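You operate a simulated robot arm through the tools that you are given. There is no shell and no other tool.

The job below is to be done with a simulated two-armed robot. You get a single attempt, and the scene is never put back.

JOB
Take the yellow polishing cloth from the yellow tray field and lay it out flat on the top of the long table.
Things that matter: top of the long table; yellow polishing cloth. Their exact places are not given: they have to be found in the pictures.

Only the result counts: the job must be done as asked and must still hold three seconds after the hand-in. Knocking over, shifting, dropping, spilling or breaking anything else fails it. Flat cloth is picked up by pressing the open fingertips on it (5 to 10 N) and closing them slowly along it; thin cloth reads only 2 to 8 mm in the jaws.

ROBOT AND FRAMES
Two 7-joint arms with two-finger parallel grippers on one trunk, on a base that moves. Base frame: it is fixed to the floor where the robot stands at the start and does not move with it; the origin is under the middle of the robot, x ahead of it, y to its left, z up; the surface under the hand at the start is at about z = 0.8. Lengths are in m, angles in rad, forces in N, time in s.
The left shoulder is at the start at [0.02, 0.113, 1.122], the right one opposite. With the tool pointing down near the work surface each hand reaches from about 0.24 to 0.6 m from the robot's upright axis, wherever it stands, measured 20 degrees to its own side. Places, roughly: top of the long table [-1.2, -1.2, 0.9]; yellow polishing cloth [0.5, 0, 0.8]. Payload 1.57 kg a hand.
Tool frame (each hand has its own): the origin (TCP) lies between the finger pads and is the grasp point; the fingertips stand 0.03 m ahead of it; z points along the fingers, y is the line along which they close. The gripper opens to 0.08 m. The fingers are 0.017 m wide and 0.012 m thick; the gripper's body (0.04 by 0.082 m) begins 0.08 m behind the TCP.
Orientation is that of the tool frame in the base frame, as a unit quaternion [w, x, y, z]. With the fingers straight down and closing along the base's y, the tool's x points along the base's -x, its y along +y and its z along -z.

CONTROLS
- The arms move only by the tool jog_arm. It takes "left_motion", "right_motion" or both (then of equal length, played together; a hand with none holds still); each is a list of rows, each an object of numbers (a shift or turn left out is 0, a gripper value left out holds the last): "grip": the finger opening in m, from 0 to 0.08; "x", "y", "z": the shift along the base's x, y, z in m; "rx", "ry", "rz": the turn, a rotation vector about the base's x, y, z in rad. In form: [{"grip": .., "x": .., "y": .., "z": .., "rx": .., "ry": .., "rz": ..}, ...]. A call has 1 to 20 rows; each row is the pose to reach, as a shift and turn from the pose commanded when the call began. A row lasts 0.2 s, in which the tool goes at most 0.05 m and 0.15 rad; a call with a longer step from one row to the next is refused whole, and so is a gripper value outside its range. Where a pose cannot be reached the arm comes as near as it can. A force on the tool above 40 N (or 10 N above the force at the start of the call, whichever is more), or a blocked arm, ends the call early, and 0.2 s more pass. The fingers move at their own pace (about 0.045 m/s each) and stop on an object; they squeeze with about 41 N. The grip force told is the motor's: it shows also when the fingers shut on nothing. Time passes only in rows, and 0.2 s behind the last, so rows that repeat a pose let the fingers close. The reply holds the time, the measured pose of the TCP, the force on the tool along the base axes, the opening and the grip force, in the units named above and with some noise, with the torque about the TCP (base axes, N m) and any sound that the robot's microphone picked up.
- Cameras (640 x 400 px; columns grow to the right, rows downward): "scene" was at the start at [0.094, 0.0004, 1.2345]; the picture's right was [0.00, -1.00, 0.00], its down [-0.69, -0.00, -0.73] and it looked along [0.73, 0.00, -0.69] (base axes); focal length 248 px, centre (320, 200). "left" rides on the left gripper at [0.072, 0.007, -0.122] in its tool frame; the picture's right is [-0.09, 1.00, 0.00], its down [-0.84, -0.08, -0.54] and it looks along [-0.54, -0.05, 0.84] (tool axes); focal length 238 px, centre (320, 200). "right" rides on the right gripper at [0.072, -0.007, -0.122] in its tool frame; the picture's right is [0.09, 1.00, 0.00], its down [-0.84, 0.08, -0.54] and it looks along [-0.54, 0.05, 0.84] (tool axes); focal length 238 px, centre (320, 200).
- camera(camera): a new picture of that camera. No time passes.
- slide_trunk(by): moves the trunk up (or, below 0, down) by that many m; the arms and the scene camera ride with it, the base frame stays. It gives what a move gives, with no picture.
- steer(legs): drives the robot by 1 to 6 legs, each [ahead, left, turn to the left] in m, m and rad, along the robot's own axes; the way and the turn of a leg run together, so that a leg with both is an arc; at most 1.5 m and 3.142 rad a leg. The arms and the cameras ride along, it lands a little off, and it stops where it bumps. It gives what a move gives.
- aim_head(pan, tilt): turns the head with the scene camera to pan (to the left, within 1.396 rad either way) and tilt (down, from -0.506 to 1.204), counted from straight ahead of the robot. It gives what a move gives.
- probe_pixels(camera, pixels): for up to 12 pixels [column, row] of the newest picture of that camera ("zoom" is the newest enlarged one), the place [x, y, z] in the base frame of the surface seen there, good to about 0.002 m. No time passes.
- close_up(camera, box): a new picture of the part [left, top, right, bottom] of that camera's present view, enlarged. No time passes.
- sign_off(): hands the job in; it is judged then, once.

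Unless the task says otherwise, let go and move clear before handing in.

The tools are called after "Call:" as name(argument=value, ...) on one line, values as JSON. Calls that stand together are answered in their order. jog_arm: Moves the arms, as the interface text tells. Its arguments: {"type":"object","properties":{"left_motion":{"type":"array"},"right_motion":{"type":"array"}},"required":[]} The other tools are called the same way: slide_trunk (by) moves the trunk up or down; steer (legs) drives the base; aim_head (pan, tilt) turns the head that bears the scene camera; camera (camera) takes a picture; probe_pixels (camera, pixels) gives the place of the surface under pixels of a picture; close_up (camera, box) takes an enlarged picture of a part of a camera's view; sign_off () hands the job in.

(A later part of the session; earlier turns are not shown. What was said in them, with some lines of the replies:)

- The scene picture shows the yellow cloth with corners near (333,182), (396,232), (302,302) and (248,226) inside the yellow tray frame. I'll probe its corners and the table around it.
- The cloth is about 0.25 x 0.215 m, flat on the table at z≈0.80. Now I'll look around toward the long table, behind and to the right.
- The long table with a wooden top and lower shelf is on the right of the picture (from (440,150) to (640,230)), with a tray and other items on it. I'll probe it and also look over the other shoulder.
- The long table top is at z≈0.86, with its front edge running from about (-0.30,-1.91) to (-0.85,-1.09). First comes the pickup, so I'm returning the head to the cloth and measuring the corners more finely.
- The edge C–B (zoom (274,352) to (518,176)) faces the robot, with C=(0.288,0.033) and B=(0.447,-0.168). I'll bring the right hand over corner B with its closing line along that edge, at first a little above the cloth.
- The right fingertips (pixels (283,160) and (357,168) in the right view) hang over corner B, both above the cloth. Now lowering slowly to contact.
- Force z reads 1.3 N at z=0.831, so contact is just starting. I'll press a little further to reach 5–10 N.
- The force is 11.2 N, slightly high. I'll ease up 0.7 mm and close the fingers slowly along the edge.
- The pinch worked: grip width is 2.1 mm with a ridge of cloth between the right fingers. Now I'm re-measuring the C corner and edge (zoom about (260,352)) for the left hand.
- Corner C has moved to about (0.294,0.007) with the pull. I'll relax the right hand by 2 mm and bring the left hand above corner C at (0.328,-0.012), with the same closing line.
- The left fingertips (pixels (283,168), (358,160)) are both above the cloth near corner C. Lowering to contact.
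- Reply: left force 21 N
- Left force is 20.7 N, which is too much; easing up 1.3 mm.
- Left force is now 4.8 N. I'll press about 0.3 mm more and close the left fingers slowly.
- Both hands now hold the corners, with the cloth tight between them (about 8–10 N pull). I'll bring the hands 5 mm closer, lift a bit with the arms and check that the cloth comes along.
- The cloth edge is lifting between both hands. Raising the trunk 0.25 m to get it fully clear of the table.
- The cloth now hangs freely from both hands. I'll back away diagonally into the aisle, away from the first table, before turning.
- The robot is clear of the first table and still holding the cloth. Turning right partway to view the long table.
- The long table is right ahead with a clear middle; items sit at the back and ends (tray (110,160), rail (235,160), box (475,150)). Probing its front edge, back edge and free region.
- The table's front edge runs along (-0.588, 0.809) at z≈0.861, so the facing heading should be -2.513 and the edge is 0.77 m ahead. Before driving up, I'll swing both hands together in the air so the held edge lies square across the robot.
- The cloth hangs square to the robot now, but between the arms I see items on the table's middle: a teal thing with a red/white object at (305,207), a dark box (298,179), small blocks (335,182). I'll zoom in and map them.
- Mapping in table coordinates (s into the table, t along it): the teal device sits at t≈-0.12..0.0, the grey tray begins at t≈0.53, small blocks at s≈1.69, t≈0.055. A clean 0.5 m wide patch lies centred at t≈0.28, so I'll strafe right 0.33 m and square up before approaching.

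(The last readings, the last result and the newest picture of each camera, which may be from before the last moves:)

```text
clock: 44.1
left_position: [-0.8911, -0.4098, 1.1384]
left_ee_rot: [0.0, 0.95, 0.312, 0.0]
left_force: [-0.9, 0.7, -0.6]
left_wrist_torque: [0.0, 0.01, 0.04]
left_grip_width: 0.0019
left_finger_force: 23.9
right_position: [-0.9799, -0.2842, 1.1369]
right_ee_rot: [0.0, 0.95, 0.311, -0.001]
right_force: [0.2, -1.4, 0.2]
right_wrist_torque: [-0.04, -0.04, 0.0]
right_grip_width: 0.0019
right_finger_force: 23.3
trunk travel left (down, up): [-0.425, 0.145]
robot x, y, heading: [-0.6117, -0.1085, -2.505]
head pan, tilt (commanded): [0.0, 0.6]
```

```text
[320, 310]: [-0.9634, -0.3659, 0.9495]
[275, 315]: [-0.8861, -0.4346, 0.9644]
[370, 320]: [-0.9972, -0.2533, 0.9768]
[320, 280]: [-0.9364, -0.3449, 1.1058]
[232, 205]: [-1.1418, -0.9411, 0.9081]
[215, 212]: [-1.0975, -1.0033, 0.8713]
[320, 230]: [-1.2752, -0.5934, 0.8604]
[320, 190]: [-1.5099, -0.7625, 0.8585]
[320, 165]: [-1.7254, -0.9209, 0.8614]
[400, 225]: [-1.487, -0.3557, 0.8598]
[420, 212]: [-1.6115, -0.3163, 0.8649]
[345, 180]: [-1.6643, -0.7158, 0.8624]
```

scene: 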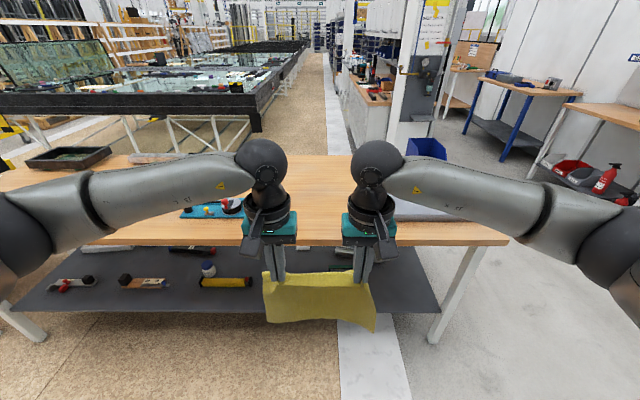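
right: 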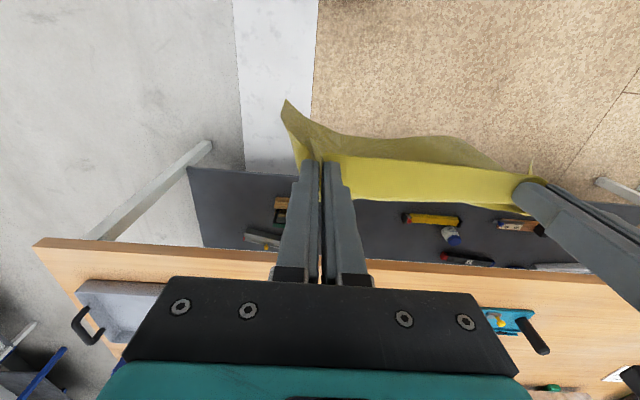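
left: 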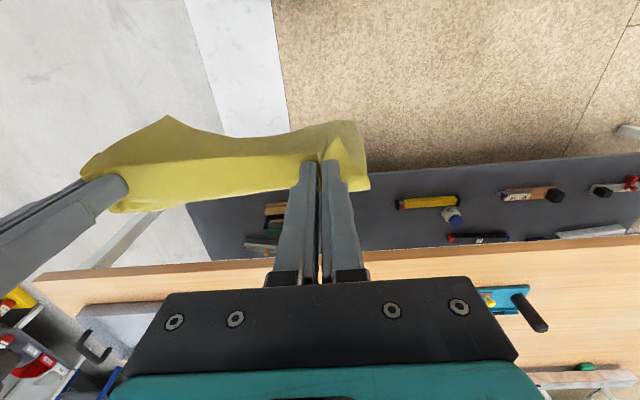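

The robot is at s=0.56, t=0.27, with heading nearly square. The patch ahead (scene pixels (320,190)–(320,230)) is bare wood at z=0.860, and the cloth's bottom hangs at z≈0.95, above the table. Driving ahead 0.5 m.

Call:
steer(legs=[[0.5, 0.0, -0.008]])

Call:
aim_head(pan=0.0, tilt=0.85)

Call:
camera(camera="scene")

Call:
camera(camera="right")

Call:
camera(camera="left")

```text
clock: 47.1
left_position: [-1.2845, -0.7056, 1.1386]
left_ee_rot: [0.001, 0.949, 0.315, 0.0]
left_force: [-0.2, -0.4, 0.1]
left_wrist_torque: [0.04, 0.03, 0.02]
left_grip_width: 0.0019
left_finger_force: 23.8
right_position: [-1.3742, -0.5816, 1.1353]
right_ee_rot: [-0.001, 0.949, 0.317, 0.001]
right_force: [0.6, -0.4, -0.5]
right_wrist_torque: [-0.02, 0.01, 0.02]
right_grip_width: 0.002
right_finger_force: 23.2
trunk travel left (down, up): [-0.425, 0.145]
robot x, y, heading: [-1.0102, -0.4038, -2.504]
head pan, tilt (commanded): [0.0, 0.6]
```

```text
clock: 47.8
left_position: [-1.284, -0.7074, 1.1388]
left_ee_rot: [0.0, 0.949, 0.316, 0.0]
left_force: [-0.7, 0.2, 0.2]
left_wrist_torque: [0.03, 0.0, 0.01]
left_grip_width: 0.0017
left_finger_force: 23.4
right_position: [-1.375, -0.5814, 1.1366]
right_ee_rot: [-0.001, 0.949, 0.317, 0.0]
right_force: [-0.3, -0.3, -0.3]
right_wrist_torque: [-0.05, -0.03, 0.02]
right_grip_width: 0.0018
right_finger_force: 23.1
trunk travel left (down, up): [-0.425, 0.145]
robot x, y, heading: [-1.0126, -0.4028, -2.499]
head pan, tilt (commanded): [0.0, 0.85]
```

```text
taken
```

scene: 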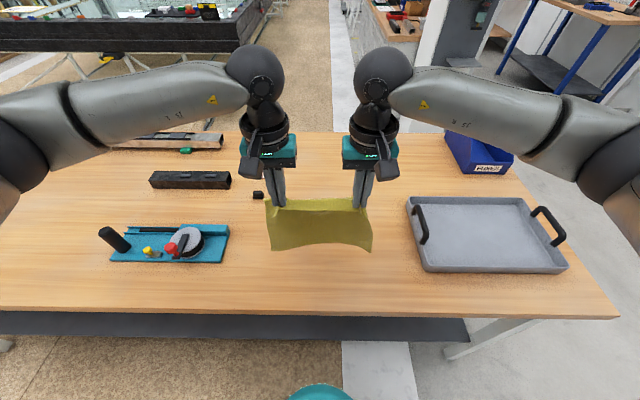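

```text
taken
```

right: 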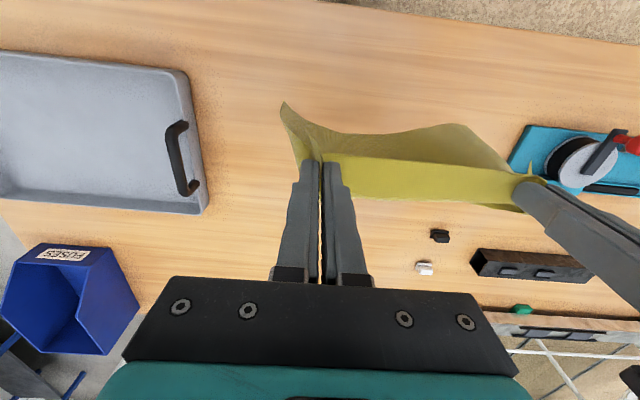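

```text
taken
```

left: 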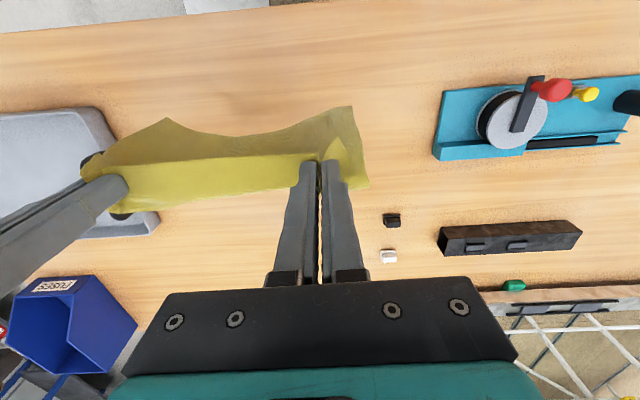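

Now the layout is clear: teal device on the left (up to pixel (229,235)), tray on the right (from (408,200)), small dark block at (257,195) behind. Probing their boundaries and the cloth's bottom.

Call:
probe_pixels(camera="scene", pixels=[[229, 230], [226, 260], [257, 195], [408, 205], [412, 235], [425, 268], [320, 308], [200, 308], [320, 250], [275, 247], [370, 250], [320, 285]])

Call:
probe_pixels(camera="right", pixels=[[440, 237], [425, 268], [472, 262], [205, 205], [188, 80], [205, 175], [285, 105], [460, 126], [515, 165], [400, 132]])

```text
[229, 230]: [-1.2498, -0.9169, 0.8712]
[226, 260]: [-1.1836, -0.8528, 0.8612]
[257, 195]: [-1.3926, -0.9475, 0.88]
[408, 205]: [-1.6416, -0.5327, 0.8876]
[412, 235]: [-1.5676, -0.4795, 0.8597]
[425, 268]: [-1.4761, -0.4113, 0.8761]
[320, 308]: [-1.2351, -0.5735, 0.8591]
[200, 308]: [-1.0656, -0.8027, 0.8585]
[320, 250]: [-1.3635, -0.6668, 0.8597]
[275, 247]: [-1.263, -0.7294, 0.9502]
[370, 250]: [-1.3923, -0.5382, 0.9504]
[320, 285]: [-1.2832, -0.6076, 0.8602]
```

```text
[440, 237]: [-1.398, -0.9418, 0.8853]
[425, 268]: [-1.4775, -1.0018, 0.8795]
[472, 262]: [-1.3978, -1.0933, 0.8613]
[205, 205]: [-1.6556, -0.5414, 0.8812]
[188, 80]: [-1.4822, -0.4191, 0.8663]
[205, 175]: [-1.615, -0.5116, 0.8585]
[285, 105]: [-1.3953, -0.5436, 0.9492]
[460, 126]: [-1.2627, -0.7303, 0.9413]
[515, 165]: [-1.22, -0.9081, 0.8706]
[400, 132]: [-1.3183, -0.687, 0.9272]
```

In robot coordinates the device edge is at y=+0.26, the tray edge at y=-0.27, and the table edge is 0.28 m ahead, so the cloth (±0.127 m wide) fits with wide margins. I'll raise the arms 0.12 m and extend 0.15 m forward before lowering the trunk.

Call:
jog_arm(left_motion=[{"grip": 0.0, "x": -0.0201, "y": -0.0149, "z": 0.02}, {"grip": 0.0, "x": -0.0401, "y": -0.0298, "z": 0.04}, {"grip": 0.0, "x": -0.0602, "y": -0.0448, "z": 0.06}, {"grip": 0.0, "x": -0.0802, "y": -0.0597, "z": 0.08}, {"grip": 0.0, "x": -0.1003, "y": -0.0746, "z": 0.1}, {"grip": 0.0, "x": -0.1204, "y": -0.0895, "z": 0.12}, {"grip": 0.0, "x": -0.1204, "y": -0.0895, "z": 0.12}, {"grip": 0.0, "x": -0.1204, "y": -0.0895, "z": 0.12}], right_motion=[{"grip": 0.0, "x": -0.0201, "y": -0.0149, "z": 0.02}, {"grip": 0.0, "x": -0.0401, "y": -0.0298, "z": 0.04}, {"grip": 0.0, "x": -0.0602, "y": -0.0448, "z": 0.06}, {"grip": 0.0, "x": -0.0802, "y": -0.0597, "z": 0.08}, {"grip": 0.0, "x": -0.1003, "y": -0.0746, "z": 0.1}, {"grip": 0.0, "x": -0.1204, "y": -0.0895, "z": 0.12}, {"grip": 0.0, "x": -0.1204, "y": -0.0895, "z": 0.12}, {"grip": 0.0, "x": -0.1204, "y": -0.0895, "z": 0.12}])

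Call:
slide_trunk(by=-0.15)

Call:
camera(camera="scene")

Call:
camera(camera="right")

```text
clock: 49.6
left_position: [-1.4056, -0.7979, 1.2593]
left_ee_rot: [0.0, 0.949, 0.316, 0.0]
left_force: [-0.3, -0.3, -0.9]
left_wrist_torque: [0.05, 0.02, 0.02]
left_grip_width: 0.0017
left_finger_force: 23.5
right_position: [-1.4935, -0.6722, 1.259]
right_ee_rot: [0.001, 0.949, 0.316, 0.0]
right_force: [0.6, -0.2, -0.2]
right_wrist_torque: [0.0, -0.03, 0.05]
right_grip_width: 0.0023
right_finger_force: 24.2
trunk travel left (down, up): [-0.425, 0.145]
robot x, y, heading: [-1.0135, -0.4038, -2.498]
head pan, tilt (commanded): [0.0, 0.85]
```

```text
clock: 51.4
left_position: [-1.4063, -0.7974, 1.1094]
left_ee_rot: [0.0, 0.949, 0.316, 0.0]
left_force: [-0.6, -0.1, -0.1]
left_wrist_torque: [-0.03, 0.01, 0.06]
left_grip_width: 0.0017
left_finger_force: 23.6
right_position: [-1.4935, -0.6709, 1.1079]
right_ee_rot: [-0.001, 0.949, 0.316, 0.0]
right_force: [0.2, 0.0, -0.1]
right_wrist_torque: [-0.01, -0.02, 0.02]
right_grip_width: 0.0018
right_finger_force: 23.2
trunk travel left (down, up): [-0.275, 0.295]
robot x, y, heading: [-1.0125, -0.4061, -2.499]
head pan, tilt (commanded): [0.0, 0.85]
```

```text
taken
```

scene: 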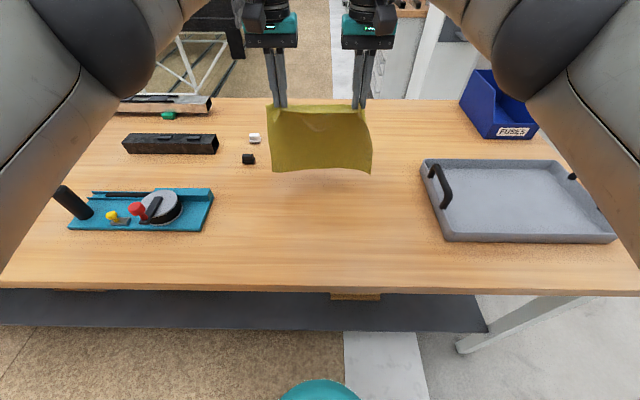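

```text
taken
```

right: 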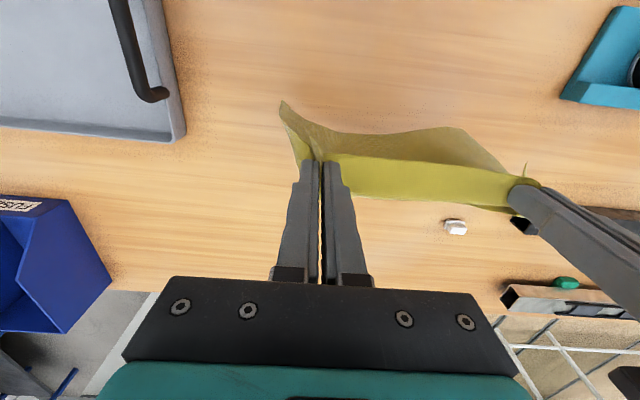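

The cloth hangs freely over the clear patch, with its bottom (pixels (275,170)–(370,172)) just above the wood. Lowering the trunk 0.03 m so its bottom edge almost touches.

Call:
slide_trunk(by=-0.03)

Call:
camera(camera="scene")

```text
clock: 52.1
left_position: [-1.4066, -0.7965, 1.0794]
left_ee_rot: [0.0, 0.948, 0.317, 0.0]
left_force: [0.9, -0.4, -0.3]
left_wrist_torque: [0.02, 0.01, 0.04]
left_grip_width: 0.0021
left_finger_force: 24.1
right_position: [-1.4939, -0.6712, 1.0776]
right_ee_rot: [0.001, 0.949, 0.317, 0.001]
right_force: [-0.5, 0.2, 0.0]
right_wrist_torque: [-0.02, 0.0, 0.02]
right_grip_width: 0.0022
right_finger_force: 23.3
trunk travel left (down, up): [-0.245, 0.325]
robot x, y, heading: [-1.0107, -0.4052, -2.493]
head pan, tilt (commanded): [0.0, 0.85]
```

```text
taken
```

scene: 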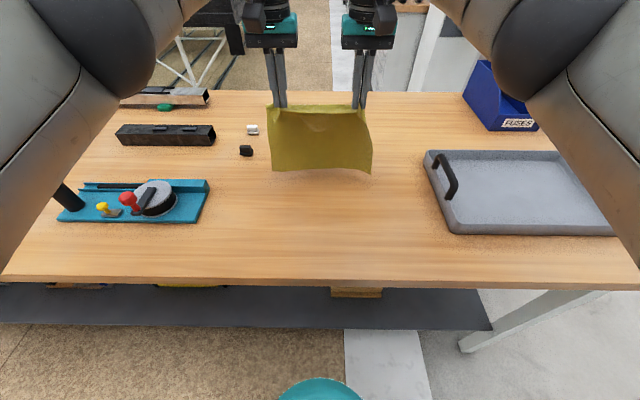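

Call:
probe_pixels(camera="scene", pixels=[[320, 167], [276, 167], [368, 168], [320, 120], [320, 176], [275, 176], [247, 150]])

```text
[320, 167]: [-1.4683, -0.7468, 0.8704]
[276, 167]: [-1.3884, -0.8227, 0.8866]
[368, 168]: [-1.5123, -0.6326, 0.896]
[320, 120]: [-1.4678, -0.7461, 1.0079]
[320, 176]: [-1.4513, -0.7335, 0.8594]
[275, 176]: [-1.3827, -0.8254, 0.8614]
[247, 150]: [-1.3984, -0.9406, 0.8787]
```

The bottom edge is at z≈0.87, about 1 cm above the wood, and bulges slightly forward, which is right for laying. Starting the lay: both hands draw back while lowering.

Call:
jog_arm(left_motion=[{"grip": 0.0, "x": 0.0064, "y": 0.0048, "z": -0.004}, {"grip": 0.0, "x": 0.012, "y": 0.009, "z": -0.008}, {"grip": 0.0, "x": 0.018, "y": 0.0135, "z": -0.012}, {"grip": 0.0, "x": 0.024, "y": 0.018, "z": -0.016}, {"grip": 0.0, "x": 0.03, "y": 0.0224, "z": -0.0205}, {"grip": 0.0, "x": 0.036, "y": 0.0269, "z": -0.025}, {"grip": 0.0, "x": 0.0421, "y": 0.0314, "z": -0.03}, {"grip": 0.0, "x": 0.0481, "y": 0.0359, "z": -0.035}, {"grip": 0.0, "x": 0.0541, "y": 0.0404, "z": -0.0405}, {"grip": 0.0, "x": 0.0601, "y": 0.0449, "z": -0.046}, {"grip": 0.0, "x": 0.0661, "y": 0.0494, "z": -0.052}, {"grip": 0.0, "x": 0.0721, "y": 0.0539, "z": -0.058}, {"grip": 0.0, "x": 0.0781, "y": 0.0584, "z": -0.0645}, {"grip": 0.0, "x": 0.0841, "y": 0.0628, "z": -0.071}], right_motion=[{"grip": 0.0, "x": 0.0064, "y": 0.0048, "z": -0.004}, {"grip": 0.0, "x": 0.012, "y": 0.009, "z": -0.008}, {"grip": 0.0, "x": 0.018, "y": 0.0135, "z": -0.012}, {"grip": 0.0, "x": 0.024, "y": 0.018, "z": -0.016}, {"grip": 0.0, "x": 0.03, "y": 0.0224, "z": -0.0205}, {"grip": 0.0, "x": 0.036, "y": 0.0269, "z": -0.025}, {"grip": 0.0, "x": 0.0421, "y": 0.0314, "z": -0.03}, {"grip": 0.0, "x": 0.0481, "y": 0.0359, "z": -0.035}, {"grip": 0.0, "x": 0.0541, "y": 0.0404, "z": -0.0405}, {"grip": 0.0, "x": 0.0601, "y": 0.0449, "z": -0.046}, {"grip": 0.0, "x": 0.0661, "y": 0.0494, "z": -0.052}, {"grip": 0.0, "x": 0.0721, "y": 0.0539, "z": -0.058}, {"grip": 0.0, "x": 0.0781, "y": 0.0584, "z": -0.0645}, {"grip": 0.0, "x": 0.0841, "y": 0.0628, "z": -0.071}])

Call:
camera(camera="scene")

Call:
camera(camera="left")

```text
clock: 55.1
left_position: [-1.3223, -0.7332, 1.0063]
left_ee_rot: [0.0, 0.948, 0.317, 0.0]
left_force: [-1.0, 0.4, -0.3]
left_wrist_torque: [0.0, 0.03, 0.05]
left_grip_width: 0.0022
left_finger_force: 23.9
right_position: [-1.411, -0.6098, 1.0079]
right_ee_rot: [0.0, 0.949, 0.316, 0.0]
right_force: [-0.1, 0.3, -1.0]
right_wrist_torque: [0.03, -0.01, 0.04]
right_grip_width: 0.002
right_finger_force: 23.1
trunk travel left (down, up): [-0.245, 0.325]
robot x, y, heading: [-1.0107, -0.4032, -2.498]
head pan, tilt (commanded): [0.0, 0.85]
```

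```text
taken
```

scene: 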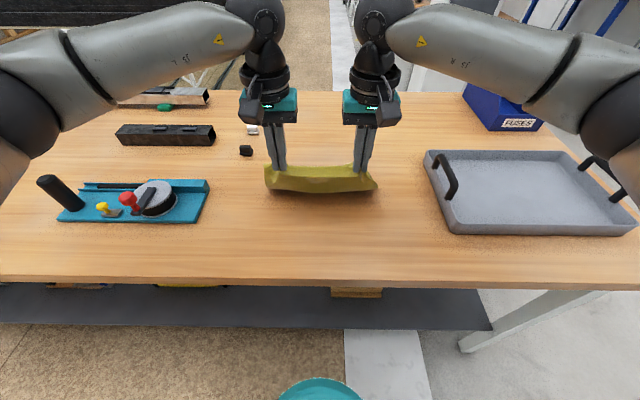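

```text
taken
```

left: 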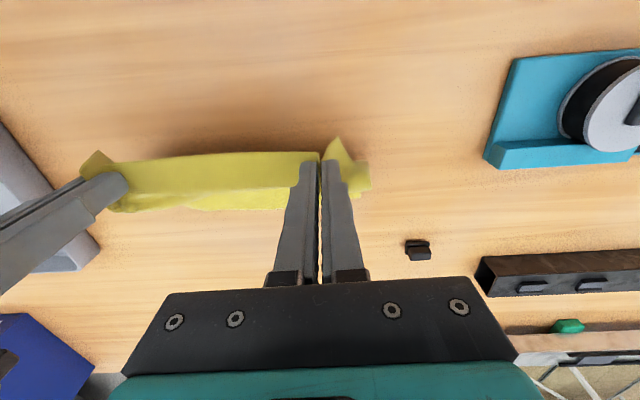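

The cloth's lower part folds forward onto the table and away from the robot, as wanted. Continuing down and back until the tips are about 1 cm above the wood.

Call:
jog_arm(left_motion=[{"grip": 0.0, "x": 0.006, "y": 0.0045, "z": -0.007}, {"grip": 0.0, "x": 0.012, "y": 0.009, "z": -0.014}, {"grip": 0.0, "x": 0.018, "y": 0.0135, "z": -0.0215}, {"grip": 0.0, "x": 0.024, "y": 0.018, "z": -0.029}, {"grip": 0.0, "x": 0.0296, "y": 0.0221, "z": -0.0365}, {"grip": 0.0, "x": 0.0352, "y": 0.0263, "z": -0.044}, {"grip": 0.0, "x": 0.0409, "y": 0.0305, "z": -0.052}, {"grip": 0.0, "x": 0.0457, "y": 0.0341, "z": -0.06}, {"grip": 0.0, "x": 0.0505, "y": 0.0377, "z": -0.068}, {"grip": 0.0, "x": 0.0553, "y": 0.0413, "z": -0.076}, {"grip": 0.0, "x": 0.0601, "y": 0.0449, "z": -0.084}, {"grip": 0.0, "x": 0.0649, "y": 0.0485, "z": -0.092}, {"grip": 0.0, "x": 0.0689, "y": 0.0515, "z": -0.099}, {"grip": 0.0, "x": 0.0729, "y": 0.0545, "z": -0.106}], right_motion=[{"grip": 0.0, "x": 0.006, "y": 0.0045, "z": -0.007}, {"grip": 0.0, "x": 0.012, "y": 0.009, "z": -0.014}, {"grip": 0.0, "x": 0.018, "y": 0.0135, "z": -0.0215}, {"grip": 0.0, "x": 0.024, "y": 0.018, "z": -0.029}, {"grip": 0.0, "x": 0.0296, "y": 0.0221, "z": -0.0365}, {"grip": 0.0, "x": 0.0352, "y": 0.0263, "z": -0.044}, {"grip": 0.0, "x": 0.0409, "y": 0.0305, "z": -0.052}, {"grip": 0.0, "x": 0.0457, "y": 0.0341, "z": -0.06}, {"grip": 0.0, "x": 0.0505, "y": 0.0377, "z": -0.068}, {"grip": 0.0, "x": 0.0553, "y": 0.0413, "z": -0.076}, {"grip": 0.0, "x": 0.0601, "y": 0.0449, "z": -0.084}, {"grip": 0.0, "x": 0.0649, "y": 0.0485, "z": -0.092}, {"grip": 0.0, "x": 0.0689, "y": 0.0515, "z": -0.099}, {"grip": 0.0, "x": 0.0729, "y": 0.0545, "z": -0.106}])

Call:
camera(camera="scene")

Call:
camera(camera="left")

Call:
camera(camera="right")

```text
clock: 58.1
left_position: [-1.2492, -0.6798, 0.9014]
left_ee_rot: [-0.001, 0.949, 0.316, -0.001]
left_force: [-0.8, 0.0, -0.1]
left_wrist_torque: [0.01, 0.0, 0.01]
left_grip_width: 0.002
left_finger_force: 23.8
right_position: [-1.3366, -0.5535, 0.9011]
right_ee_rot: [0.0, 0.949, 0.316, 0.001]
right_force: [0.2, 0.0, -0.6]
right_wrist_torque: [0.02, 0.04, 0.03]
right_grip_width: 0.0019
right_finger_force: 23.7
trunk travel left (down, up): [-0.245, 0.325]
robot x, y, heading: [-1.0113, -0.4066, -2.497]
head pan, tilt (commanded): [0.0, 0.85]
```

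```text
taken
```

scene: 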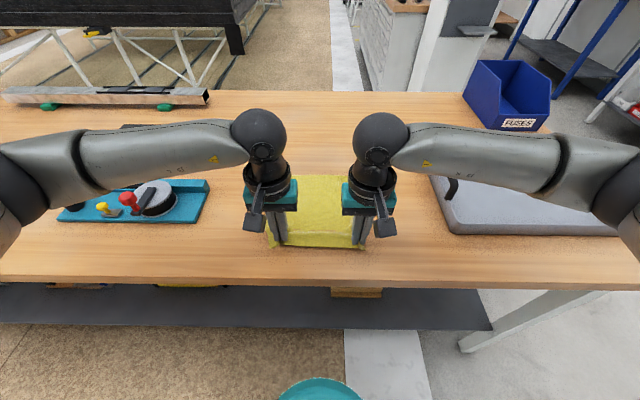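

```text
taken
```

left: 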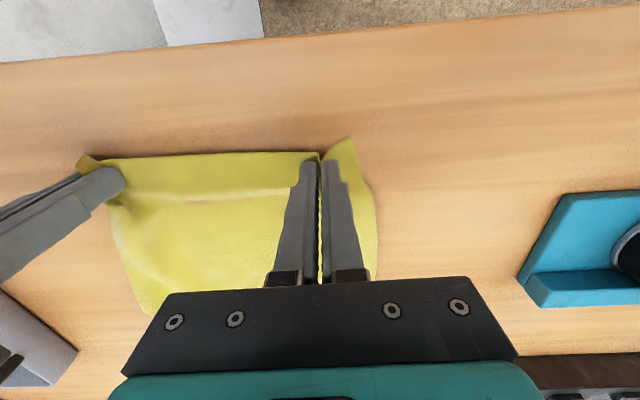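

```text
taken
```

right: 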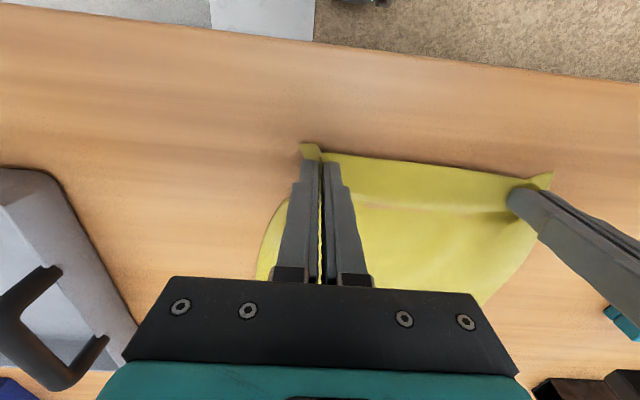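

The cloth has laid out on the table with a small sag fold just ahead of the fingers. Probing the far edge to see how much slack remains.

Call:
probe_pixels(camera="scene", pixels=[[320, 178], [302, 178], [338, 178], [320, 190], [320, 205], [320, 220], [320, 235], [320, 243]])

Call:
close_up(camera="scene", box=[220, 150, 420, 275])

```text
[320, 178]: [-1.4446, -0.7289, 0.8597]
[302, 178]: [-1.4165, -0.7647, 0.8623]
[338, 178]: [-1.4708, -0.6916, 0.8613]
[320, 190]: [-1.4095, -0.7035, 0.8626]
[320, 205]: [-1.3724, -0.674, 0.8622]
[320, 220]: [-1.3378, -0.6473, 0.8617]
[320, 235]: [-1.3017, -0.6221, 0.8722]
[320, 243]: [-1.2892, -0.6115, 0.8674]
```

```text
3.20 times, centred on (320, 212) of scene
```

zoom: 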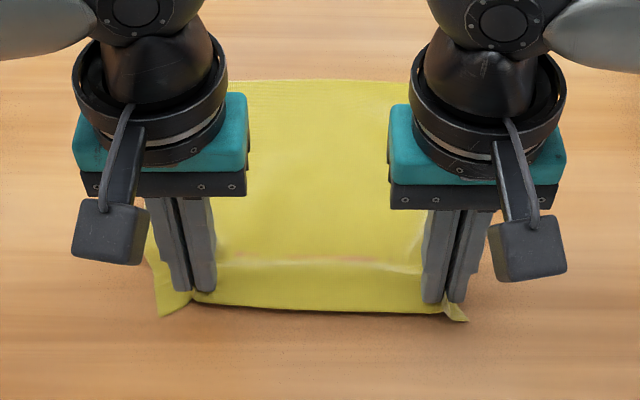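

The far edge is at x≈0.55 and the near edge at x≈0.347 (robot frame), so only about 1 cm of slack is left. I'll draw the hands back 14 mm while lowering to just above contact.

Call:
jog_arm(left_motion=[{"grip": 0.0, "x": 0.0016, "y": 0.0012, "z": -0.001}, {"grip": 0.0, "x": 0.0032, "y": 0.0024, "z": -0.002}, {"grip": 0.0, "x": 0.0048, "y": 0.0036, "z": -0.003}, {"grip": 0.0, "x": 0.0064, "y": 0.0048, "z": -0.004}, {"grip": 0.0, "x": 0.008, "y": 0.006, "z": -0.005}, {"grip": 0.0, "x": 0.0096, "y": 0.0072, "z": -0.006}, {"grip": 0.0, "x": 0.0112, "y": 0.0084, "z": -0.007}, {"grip": 0.0, "x": 0.0112, "y": 0.0084, "z": -0.008}, {"grip": 0.0, "x": 0.0112, "y": 0.0084, "z": -0.008}], right_motion=[{"grip": 0.0, "x": 0.0016, "y": 0.0012, "z": -0.001}, {"grip": 0.0, "x": 0.0032, "y": 0.0024, "z": -0.002}, {"grip": 0.0, "x": 0.0048, "y": 0.0036, "z": -0.003}, {"grip": 0.0, "x": 0.0064, "y": 0.0048, "z": -0.004}, {"grip": 0.0, "x": 0.008, "y": 0.006, "z": -0.005}, {"grip": 0.0, "x": 0.0096, "y": 0.0072, "z": -0.006}, {"grip": 0.0, "x": 0.0112, "y": 0.0084, "z": -0.007}, {"grip": 0.0, "x": 0.0112, "y": 0.0084, "z": -0.008}, {"grip": 0.0, "x": 0.0112, "y": 0.0084, "z": -0.008}])

Call:
close_up(camera="scene", box=[220, 150, 420, 275])

Call:
camera(camera="left")

Call:
camera(camera="right")

```text
clock: 60.1
left_position: [-1.2368, -0.6719, 0.8934]
left_ee_rot: [0.001, 0.949, 0.316, -0.001]
left_force: [-0.4, 0.3, 0.7]
left_wrist_torque: [0.01, 0.02, 0.0]
left_grip_width: 0.0018
left_finger_force: 22.9
right_position: [-1.3256, -0.5466, 0.8925]
right_ee_rot: [0.0, 0.949, 0.316, -0.001]
right_force: [1.1, 0.6, -0.1]
right_wrist_torque: [0.01, 0.0, 0.02]
right_grip_width: 0.002
right_finger_force: 24.1
trunk travel left (down, up): [-0.245, 0.325]
robot x, y, heading: [-1.0089, -0.4051, -2.502]
head pan, tilt (commanded): [0.0, 0.85]
```

```text
3.20 times, centred on (320, 212) of scene
```

zoom: 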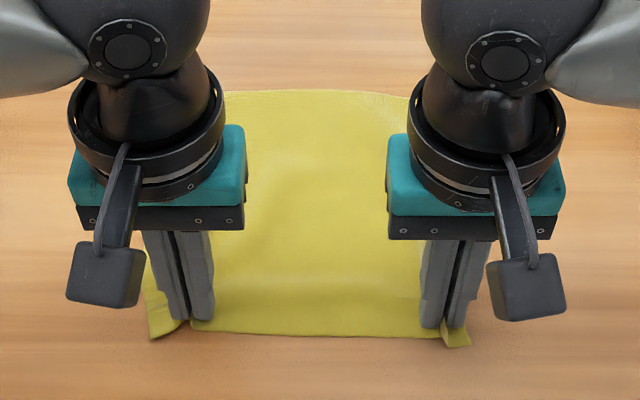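

```text
taken
```

left: 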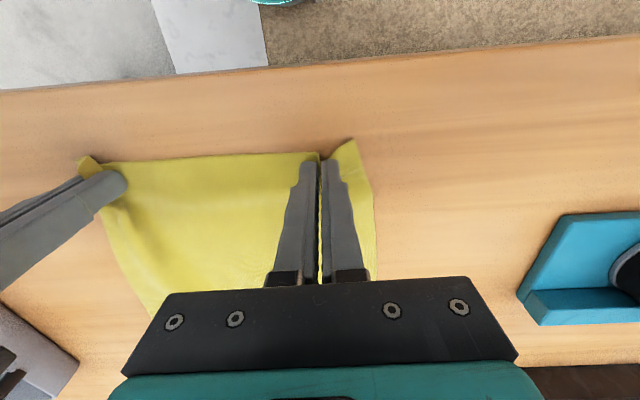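

```text
taken
```

right: 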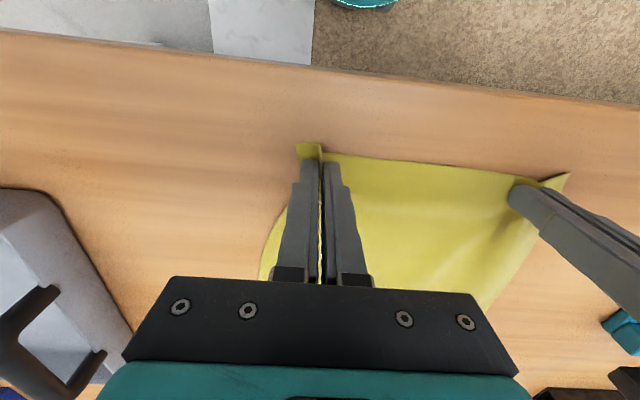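

The cloth lies nearly flat, with just the pinched ridges and little outer ears at each hand. I'll press both hands lightly onto the table before opening them outward to unroll the ridges.

Call:
jog_arm(left_motion=[{"grip": 0.0, "z": -0.001}, {"grip": 0.0, "z": -0.0018}, {"grip": 0.0, "z": -0.0018}], right_motion=[{"grip": 0.0, "z": -0.001}, {"grip": 0.0, "z": -0.0015}, {"grip": 0.0, "z": -0.0015}])

```text
clock: 60.9
left_position: [-1.2374, -0.6718, 0.8941]
left_ee_rot: [0.0, 0.949, 0.317, -0.001]
left_force: [0.6, -0.3, 0.3]
left_wrist_torque: [0.03, 0.01, -0.02]
left_grip_width: 0.0019
left_finger_force: 24.0
right_position: [-1.3256, -0.5467, 0.8907]
right_ee_rot: [0.0, 0.949, 0.317, -0.001]
right_force: [0.1, 1.9, 9.1]
right_wrist_torque: [0.08, 0.0, 0.02]
right_grip_width: 0.0022
right_finger_force: 23.9
trunk travel left (down, up): [-0.245, 0.325]
robot x, y, heading: [-1.0112, -0.3972, -2.498]
head pan, tilt (commanded): [0.0, 0.85]
```

Call:
jog_arm(left_motion=[{"grip": 0.0, "z": -0.0008}, {"grip": 0.0, "z": -0.0012}, {"grip": 0.0, "z": -0.0012}], right_motion=[{"grip": 0.0, "z": 0.0002}, {"grip": 0.0, "z": 0.0004}, {"grip": 0.0, "z": 0.0004}])

```text
clock: 61.7
left_position: [-1.2373, -0.6716, 0.8924]
left_ee_rot: [0.0, 0.949, 0.317, -0.001]
left_force: [1.7, 0.6, 7.5]
left_wrist_torque: [0.04, -0.05, 0.0]
left_grip_width: 0.0019
left_finger_force: 23.3
right_position: [-1.3244, -0.5457, 0.8912]
right_ee_rot: [0.0, 0.949, 0.316, 0.0]
right_force: [-0.2, -0.3, 2.3]
right_wrist_torque: [-0.02, -0.01, -0.02]
right_grip_width: 0.0021
right_finger_force: 23.1
trunk travel left (down, up): [-0.245, 0.325]
robot x, y, heading: [-1.0119, -0.4056, -2.495]
head pan, tilt (commanded): [0.0, 0.85]
```

Forces are now about 7.5 N (left) and 2.3 N (right). Opening both grippers slowly while each hand moves outward by half the opening, so the inner fingers stay put and the outer ones pull the ears out.

Call:
jog_arm(left_motion=[{"grip": 0.004, "x": 0.0012, "y": -0.0016, "z": 0.0002}, {"grip": 0.008, "x": 0.0024, "y": -0.0032, "z": 0.0002}, {"grip": 0.012, "x": 0.0036, "y": -0.0048, "z": 0.0002}, {"grip": 0.016, "x": 0.0048, "y": -0.0064, "z": 0.0002}, {"grip": 0.02, "x": 0.006, "y": -0.008, "z": 0.0002}, {"grip": 0.024, "x": 0.0072, "y": -0.0096, "z": 0.0002}, {"grip": 0.028, "x": 0.0084, "y": -0.0112, "z": 0.0002}, {"grip": 0.032, "x": 0.0096, "y": -0.0128, "z": 0.0002}, {"grip": 0.036, "x": 0.0108, "y": -0.0144, "z": 0.0002}, {"grip": 0.04, "x": 0.012, "y": -0.016, "z": 0.0002}, {"grip": 0.042, "x": 0.0126, "y": -0.0168, "z": 0.0002}, {"grip": 0.042, "x": 0.0126, "y": -0.0168, "z": 0.0002}], right_motion=[{"grip": 0.004, "x": -0.0012, "y": 0.0016, "z": -0.0003}, {"grip": 0.008, "x": -0.0024, "y": 0.0032, "z": -0.0003}, {"grip": 0.012, "x": -0.0036, "y": 0.0048, "z": -0.0003}, {"grip": 0.016, "x": -0.0048, "y": 0.0064, "z": -0.0003}, {"grip": 0.02, "x": -0.006, "y": 0.008, "z": -0.0003}, {"grip": 0.024, "x": -0.0072, "y": 0.0096, "z": -0.0003}, {"grip": 0.028, "x": -0.0084, "y": 0.0112, "z": -0.0003}, {"grip": 0.032, "x": -0.0096, "y": 0.0128, "z": -0.0003}, {"grip": 0.036, "x": -0.0108, "y": 0.0144, "z": -0.0003}, {"grip": 0.04, "x": -0.012, "y": 0.016, "z": -0.0003}, {"grip": 0.042, "x": -0.0126, "y": 0.0168, "z": -0.0003}, {"grip": 0.042, "x": -0.0126, "y": 0.0168, "z": -0.0003}])

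Call:
close_up(camera="scene", box=[220, 150, 420, 275])

Call:
camera(camera="left")

Call:
camera(camera="right")

```text
clock: 64.3
left_position: [-1.2248, -0.6868, 0.8914]
left_ee_rot: [0.0, 0.949, 0.317, -0.001]
left_force: [-4.8, 1.2, 15.5]
left_wrist_torque: [-0.01, 0.02, 0.04]
left_grip_width: 0.036
left_finger_force: 0.1
right_position: [-1.3383, -0.5295, 0.8901]
right_ee_rot: [0.0, 0.949, 0.316, 0.0]
right_force: [1.1, -1.3, 2.2]
right_wrist_torque: [-0.02, -0.02, -0.03]
right_grip_width: 0.042
right_finger_force: 0.0
trunk travel left (down, up): [-0.245, 0.325]
robot x, y, heading: [-1.0094, -0.4025, -2.499]
head pan, tilt (commanded): [0.0, 0.85]
```

```text
3.20 times, centred on (320, 212) of scene
```

zoom: 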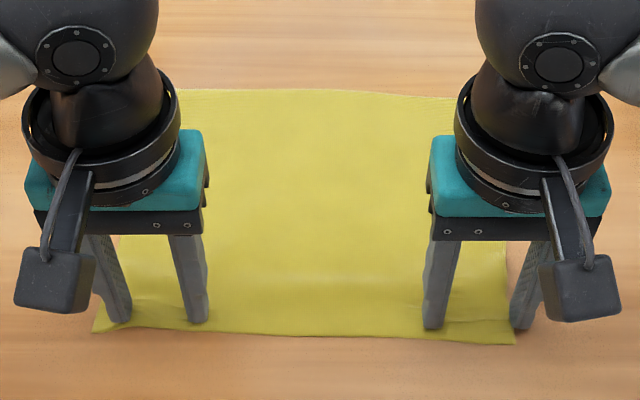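

```text
taken
```

left: 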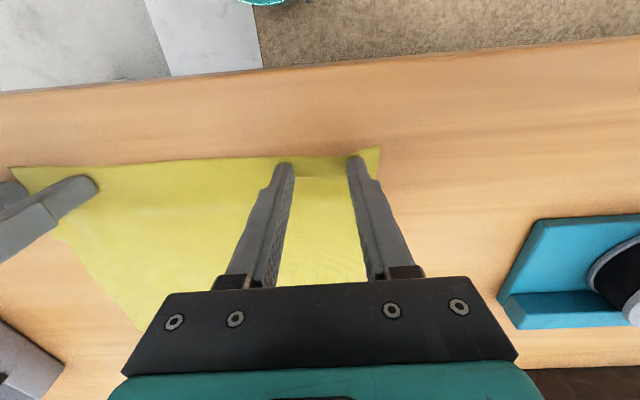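

```text
taken
```

right: 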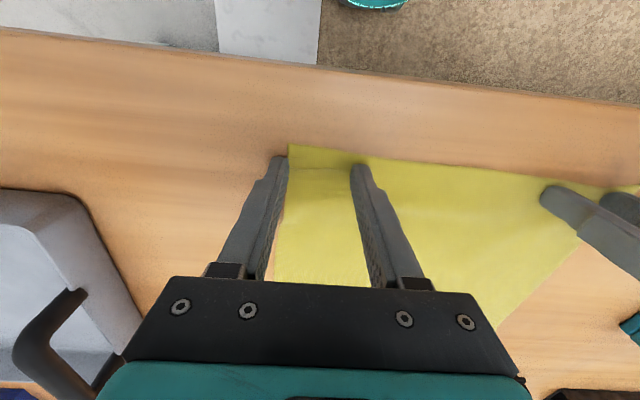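

The ridges have unrolled and the cloth looks flat and full-size. Lifting both hands straight up, slowly at first.

Call:
jog_arm(left_motion=[{"z": 0.001}, {"z": 0.002}, {"z": 0.004}, {"z": 0.008}, {"z": 0.015}, {"z": 0.025}, {"z": 0.04}, {"z": 0.06}, {"z": 0.08}, {"z": 0.1}, {"z": 0.12}, {"z": 0.14}, {"z": 0.16}, {"z": 0.18}, {"z": 0.2}], right_motion=[{"z": 0.001}, {"z": 0.002}, {"z": 0.004}, {"z": 0.008}, {"z": 0.015}, {"z": 0.025}, {"z": 0.04}, {"z": 0.06}, {"z": 0.08}, {"z": 0.1}, {"z": 0.12}, {"z": 0.14}, {"z": 0.16}, {"z": 0.18}, {"z": 0.2}])

Call:
camera(camera="scene")

Call:
camera(camera="left")

Call:
camera(camera="right")

```text
clock: 67.5
left_position: [-1.2269, -0.6882, 1.0916]
left_ee_rot: [0.0, 0.948, 0.317, -0.001]
left_force: [-0.2, 0.0, -0.1]
left_wrist_torque: [0.02, 0.03, -0.01]
left_grip_width: 0.042
left_finger_force: 0.1
right_position: [-1.3388, -0.5293, 1.0923]
right_ee_rot: [0.0, 0.949, 0.316, 0.001]
right_force: [1.0, 0.0, 0.0]
right_wrist_torque: [-0.02, 0.0, -0.04]
right_grip_width: 0.0417
right_finger_force: 0.1
trunk travel left (down, up): [-0.245, 0.325]
robot x, y, heading: [-1.0102, -0.4018, -2.491]
head pan, tilt (commanded): [0.0, 0.85]
```

```text
taken
```

scene: 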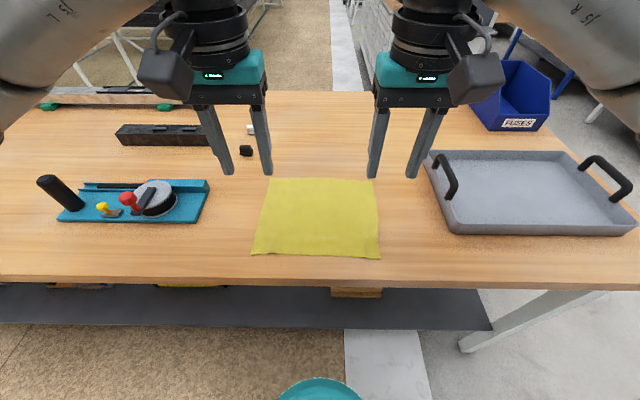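

```text
taken
```

left: 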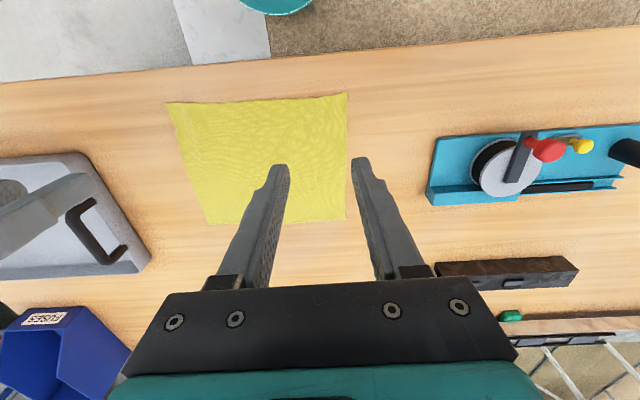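

```text
taken
```

right: 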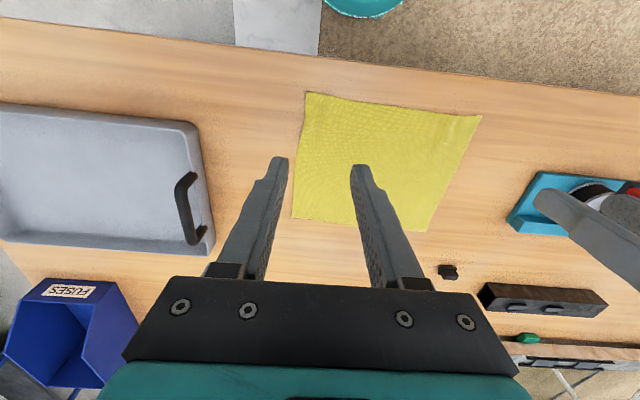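

The cloth lies flat with both hands clear of it. I'll zoom in and check its corners and heights.

Call:
close_up(camera="scene", box=[235, 165, 395, 270])

```text
3.81 times, centred on (315, 218) of scene
```

zoom: 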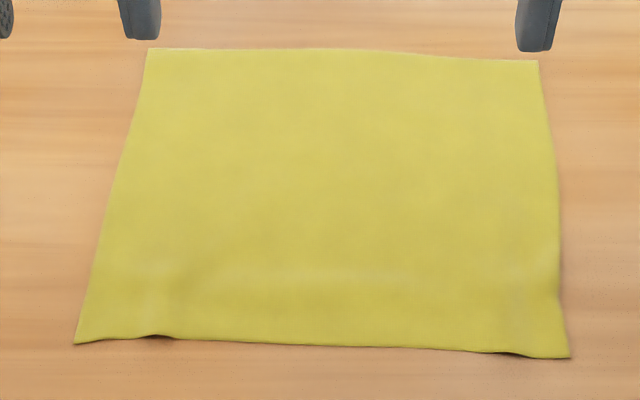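

Call:
probe_pixels(camera="zoom", pixels=[[152, 52], [535, 64], [565, 354], [80, 340], [158, 333], [510, 350], [180, 270], [330, 290], [510, 290], [350, 200], [330, 325], [540, 240]])

```text
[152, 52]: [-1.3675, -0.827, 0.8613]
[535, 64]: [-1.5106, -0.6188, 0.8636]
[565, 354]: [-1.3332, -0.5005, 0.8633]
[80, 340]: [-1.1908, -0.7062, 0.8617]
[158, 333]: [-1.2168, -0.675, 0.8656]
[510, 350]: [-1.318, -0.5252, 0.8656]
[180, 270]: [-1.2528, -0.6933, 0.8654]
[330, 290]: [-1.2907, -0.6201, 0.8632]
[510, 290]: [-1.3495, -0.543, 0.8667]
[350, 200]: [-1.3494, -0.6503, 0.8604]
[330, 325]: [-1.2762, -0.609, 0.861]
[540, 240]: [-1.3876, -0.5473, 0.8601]
```

The cloth measures 0.250 × 0.213 m laid out (full size), lying at z 0.860–0.867 on the table top at 0.860, so it is flat and unfolded. I'll raise the trunk a little so the hands are well clear and take a last look.

Call:
slide_trunk(by=0.12)

Call:
camera(camera="scene")

```text
clock: 69.0
left_position: [-1.2275, -0.6879, 1.2108]
left_ee_rot: [0.0, 0.949, 0.316, 0.0]
left_force: [-0.2, 0.3, -0.3]
left_wrist_torque: [0.0, 0.02, -0.05]
left_grip_width: 0.0418
left_finger_force: 0.1
right_position: [-1.3377, -0.5285, 1.2122]
right_ee_rot: [-0.001, 0.948, 0.317, 0.0]
right_force: [-0.1, 0.0, 0.1]
right_wrist_torque: [-0.01, -0.01, -0.04]
right_grip_width: 0.0421
right_finger_force: 0.1
trunk travel left (down, up): [-0.365, 0.205]
robot x, y, heading: [-1.0091, -0.4017, -2.498]
head pan, tilt (commanded): [0.0, 0.85]
```

```text
taken
```

scene: 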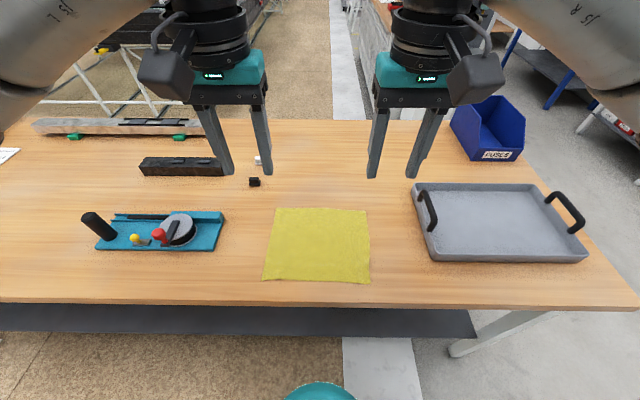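

The last picture shows the yellow cloth flat and open at pixels (263–370, 207–283) on the long table. Everything around it is undisturbed, and both hands are empty and well above it. Handing the job in.

Call:
sign_off()

```text
The job is handed in.
```

The yellow polishing cloth is off the tray field and lying flat on top of the long table, and I have handed the job in.

- **Flatness:** it measures about 0.25 × 0.21 m laid out, which matches its size on the tray field. Its surface is within about 7 mm of the table top, with the highest spots where the fingers had pinched it.
- **Position:** it sits in the clear patch between the teal device and the grey tray, a few centimetres in from the front edge.
- **Surroundings:** the pictures of the long table show nothing touched or moved. At the first table the other items were still in place after I lifted the cloth.
- **Robot:** both hands are open, empty and about 0.3 m above the cloth.
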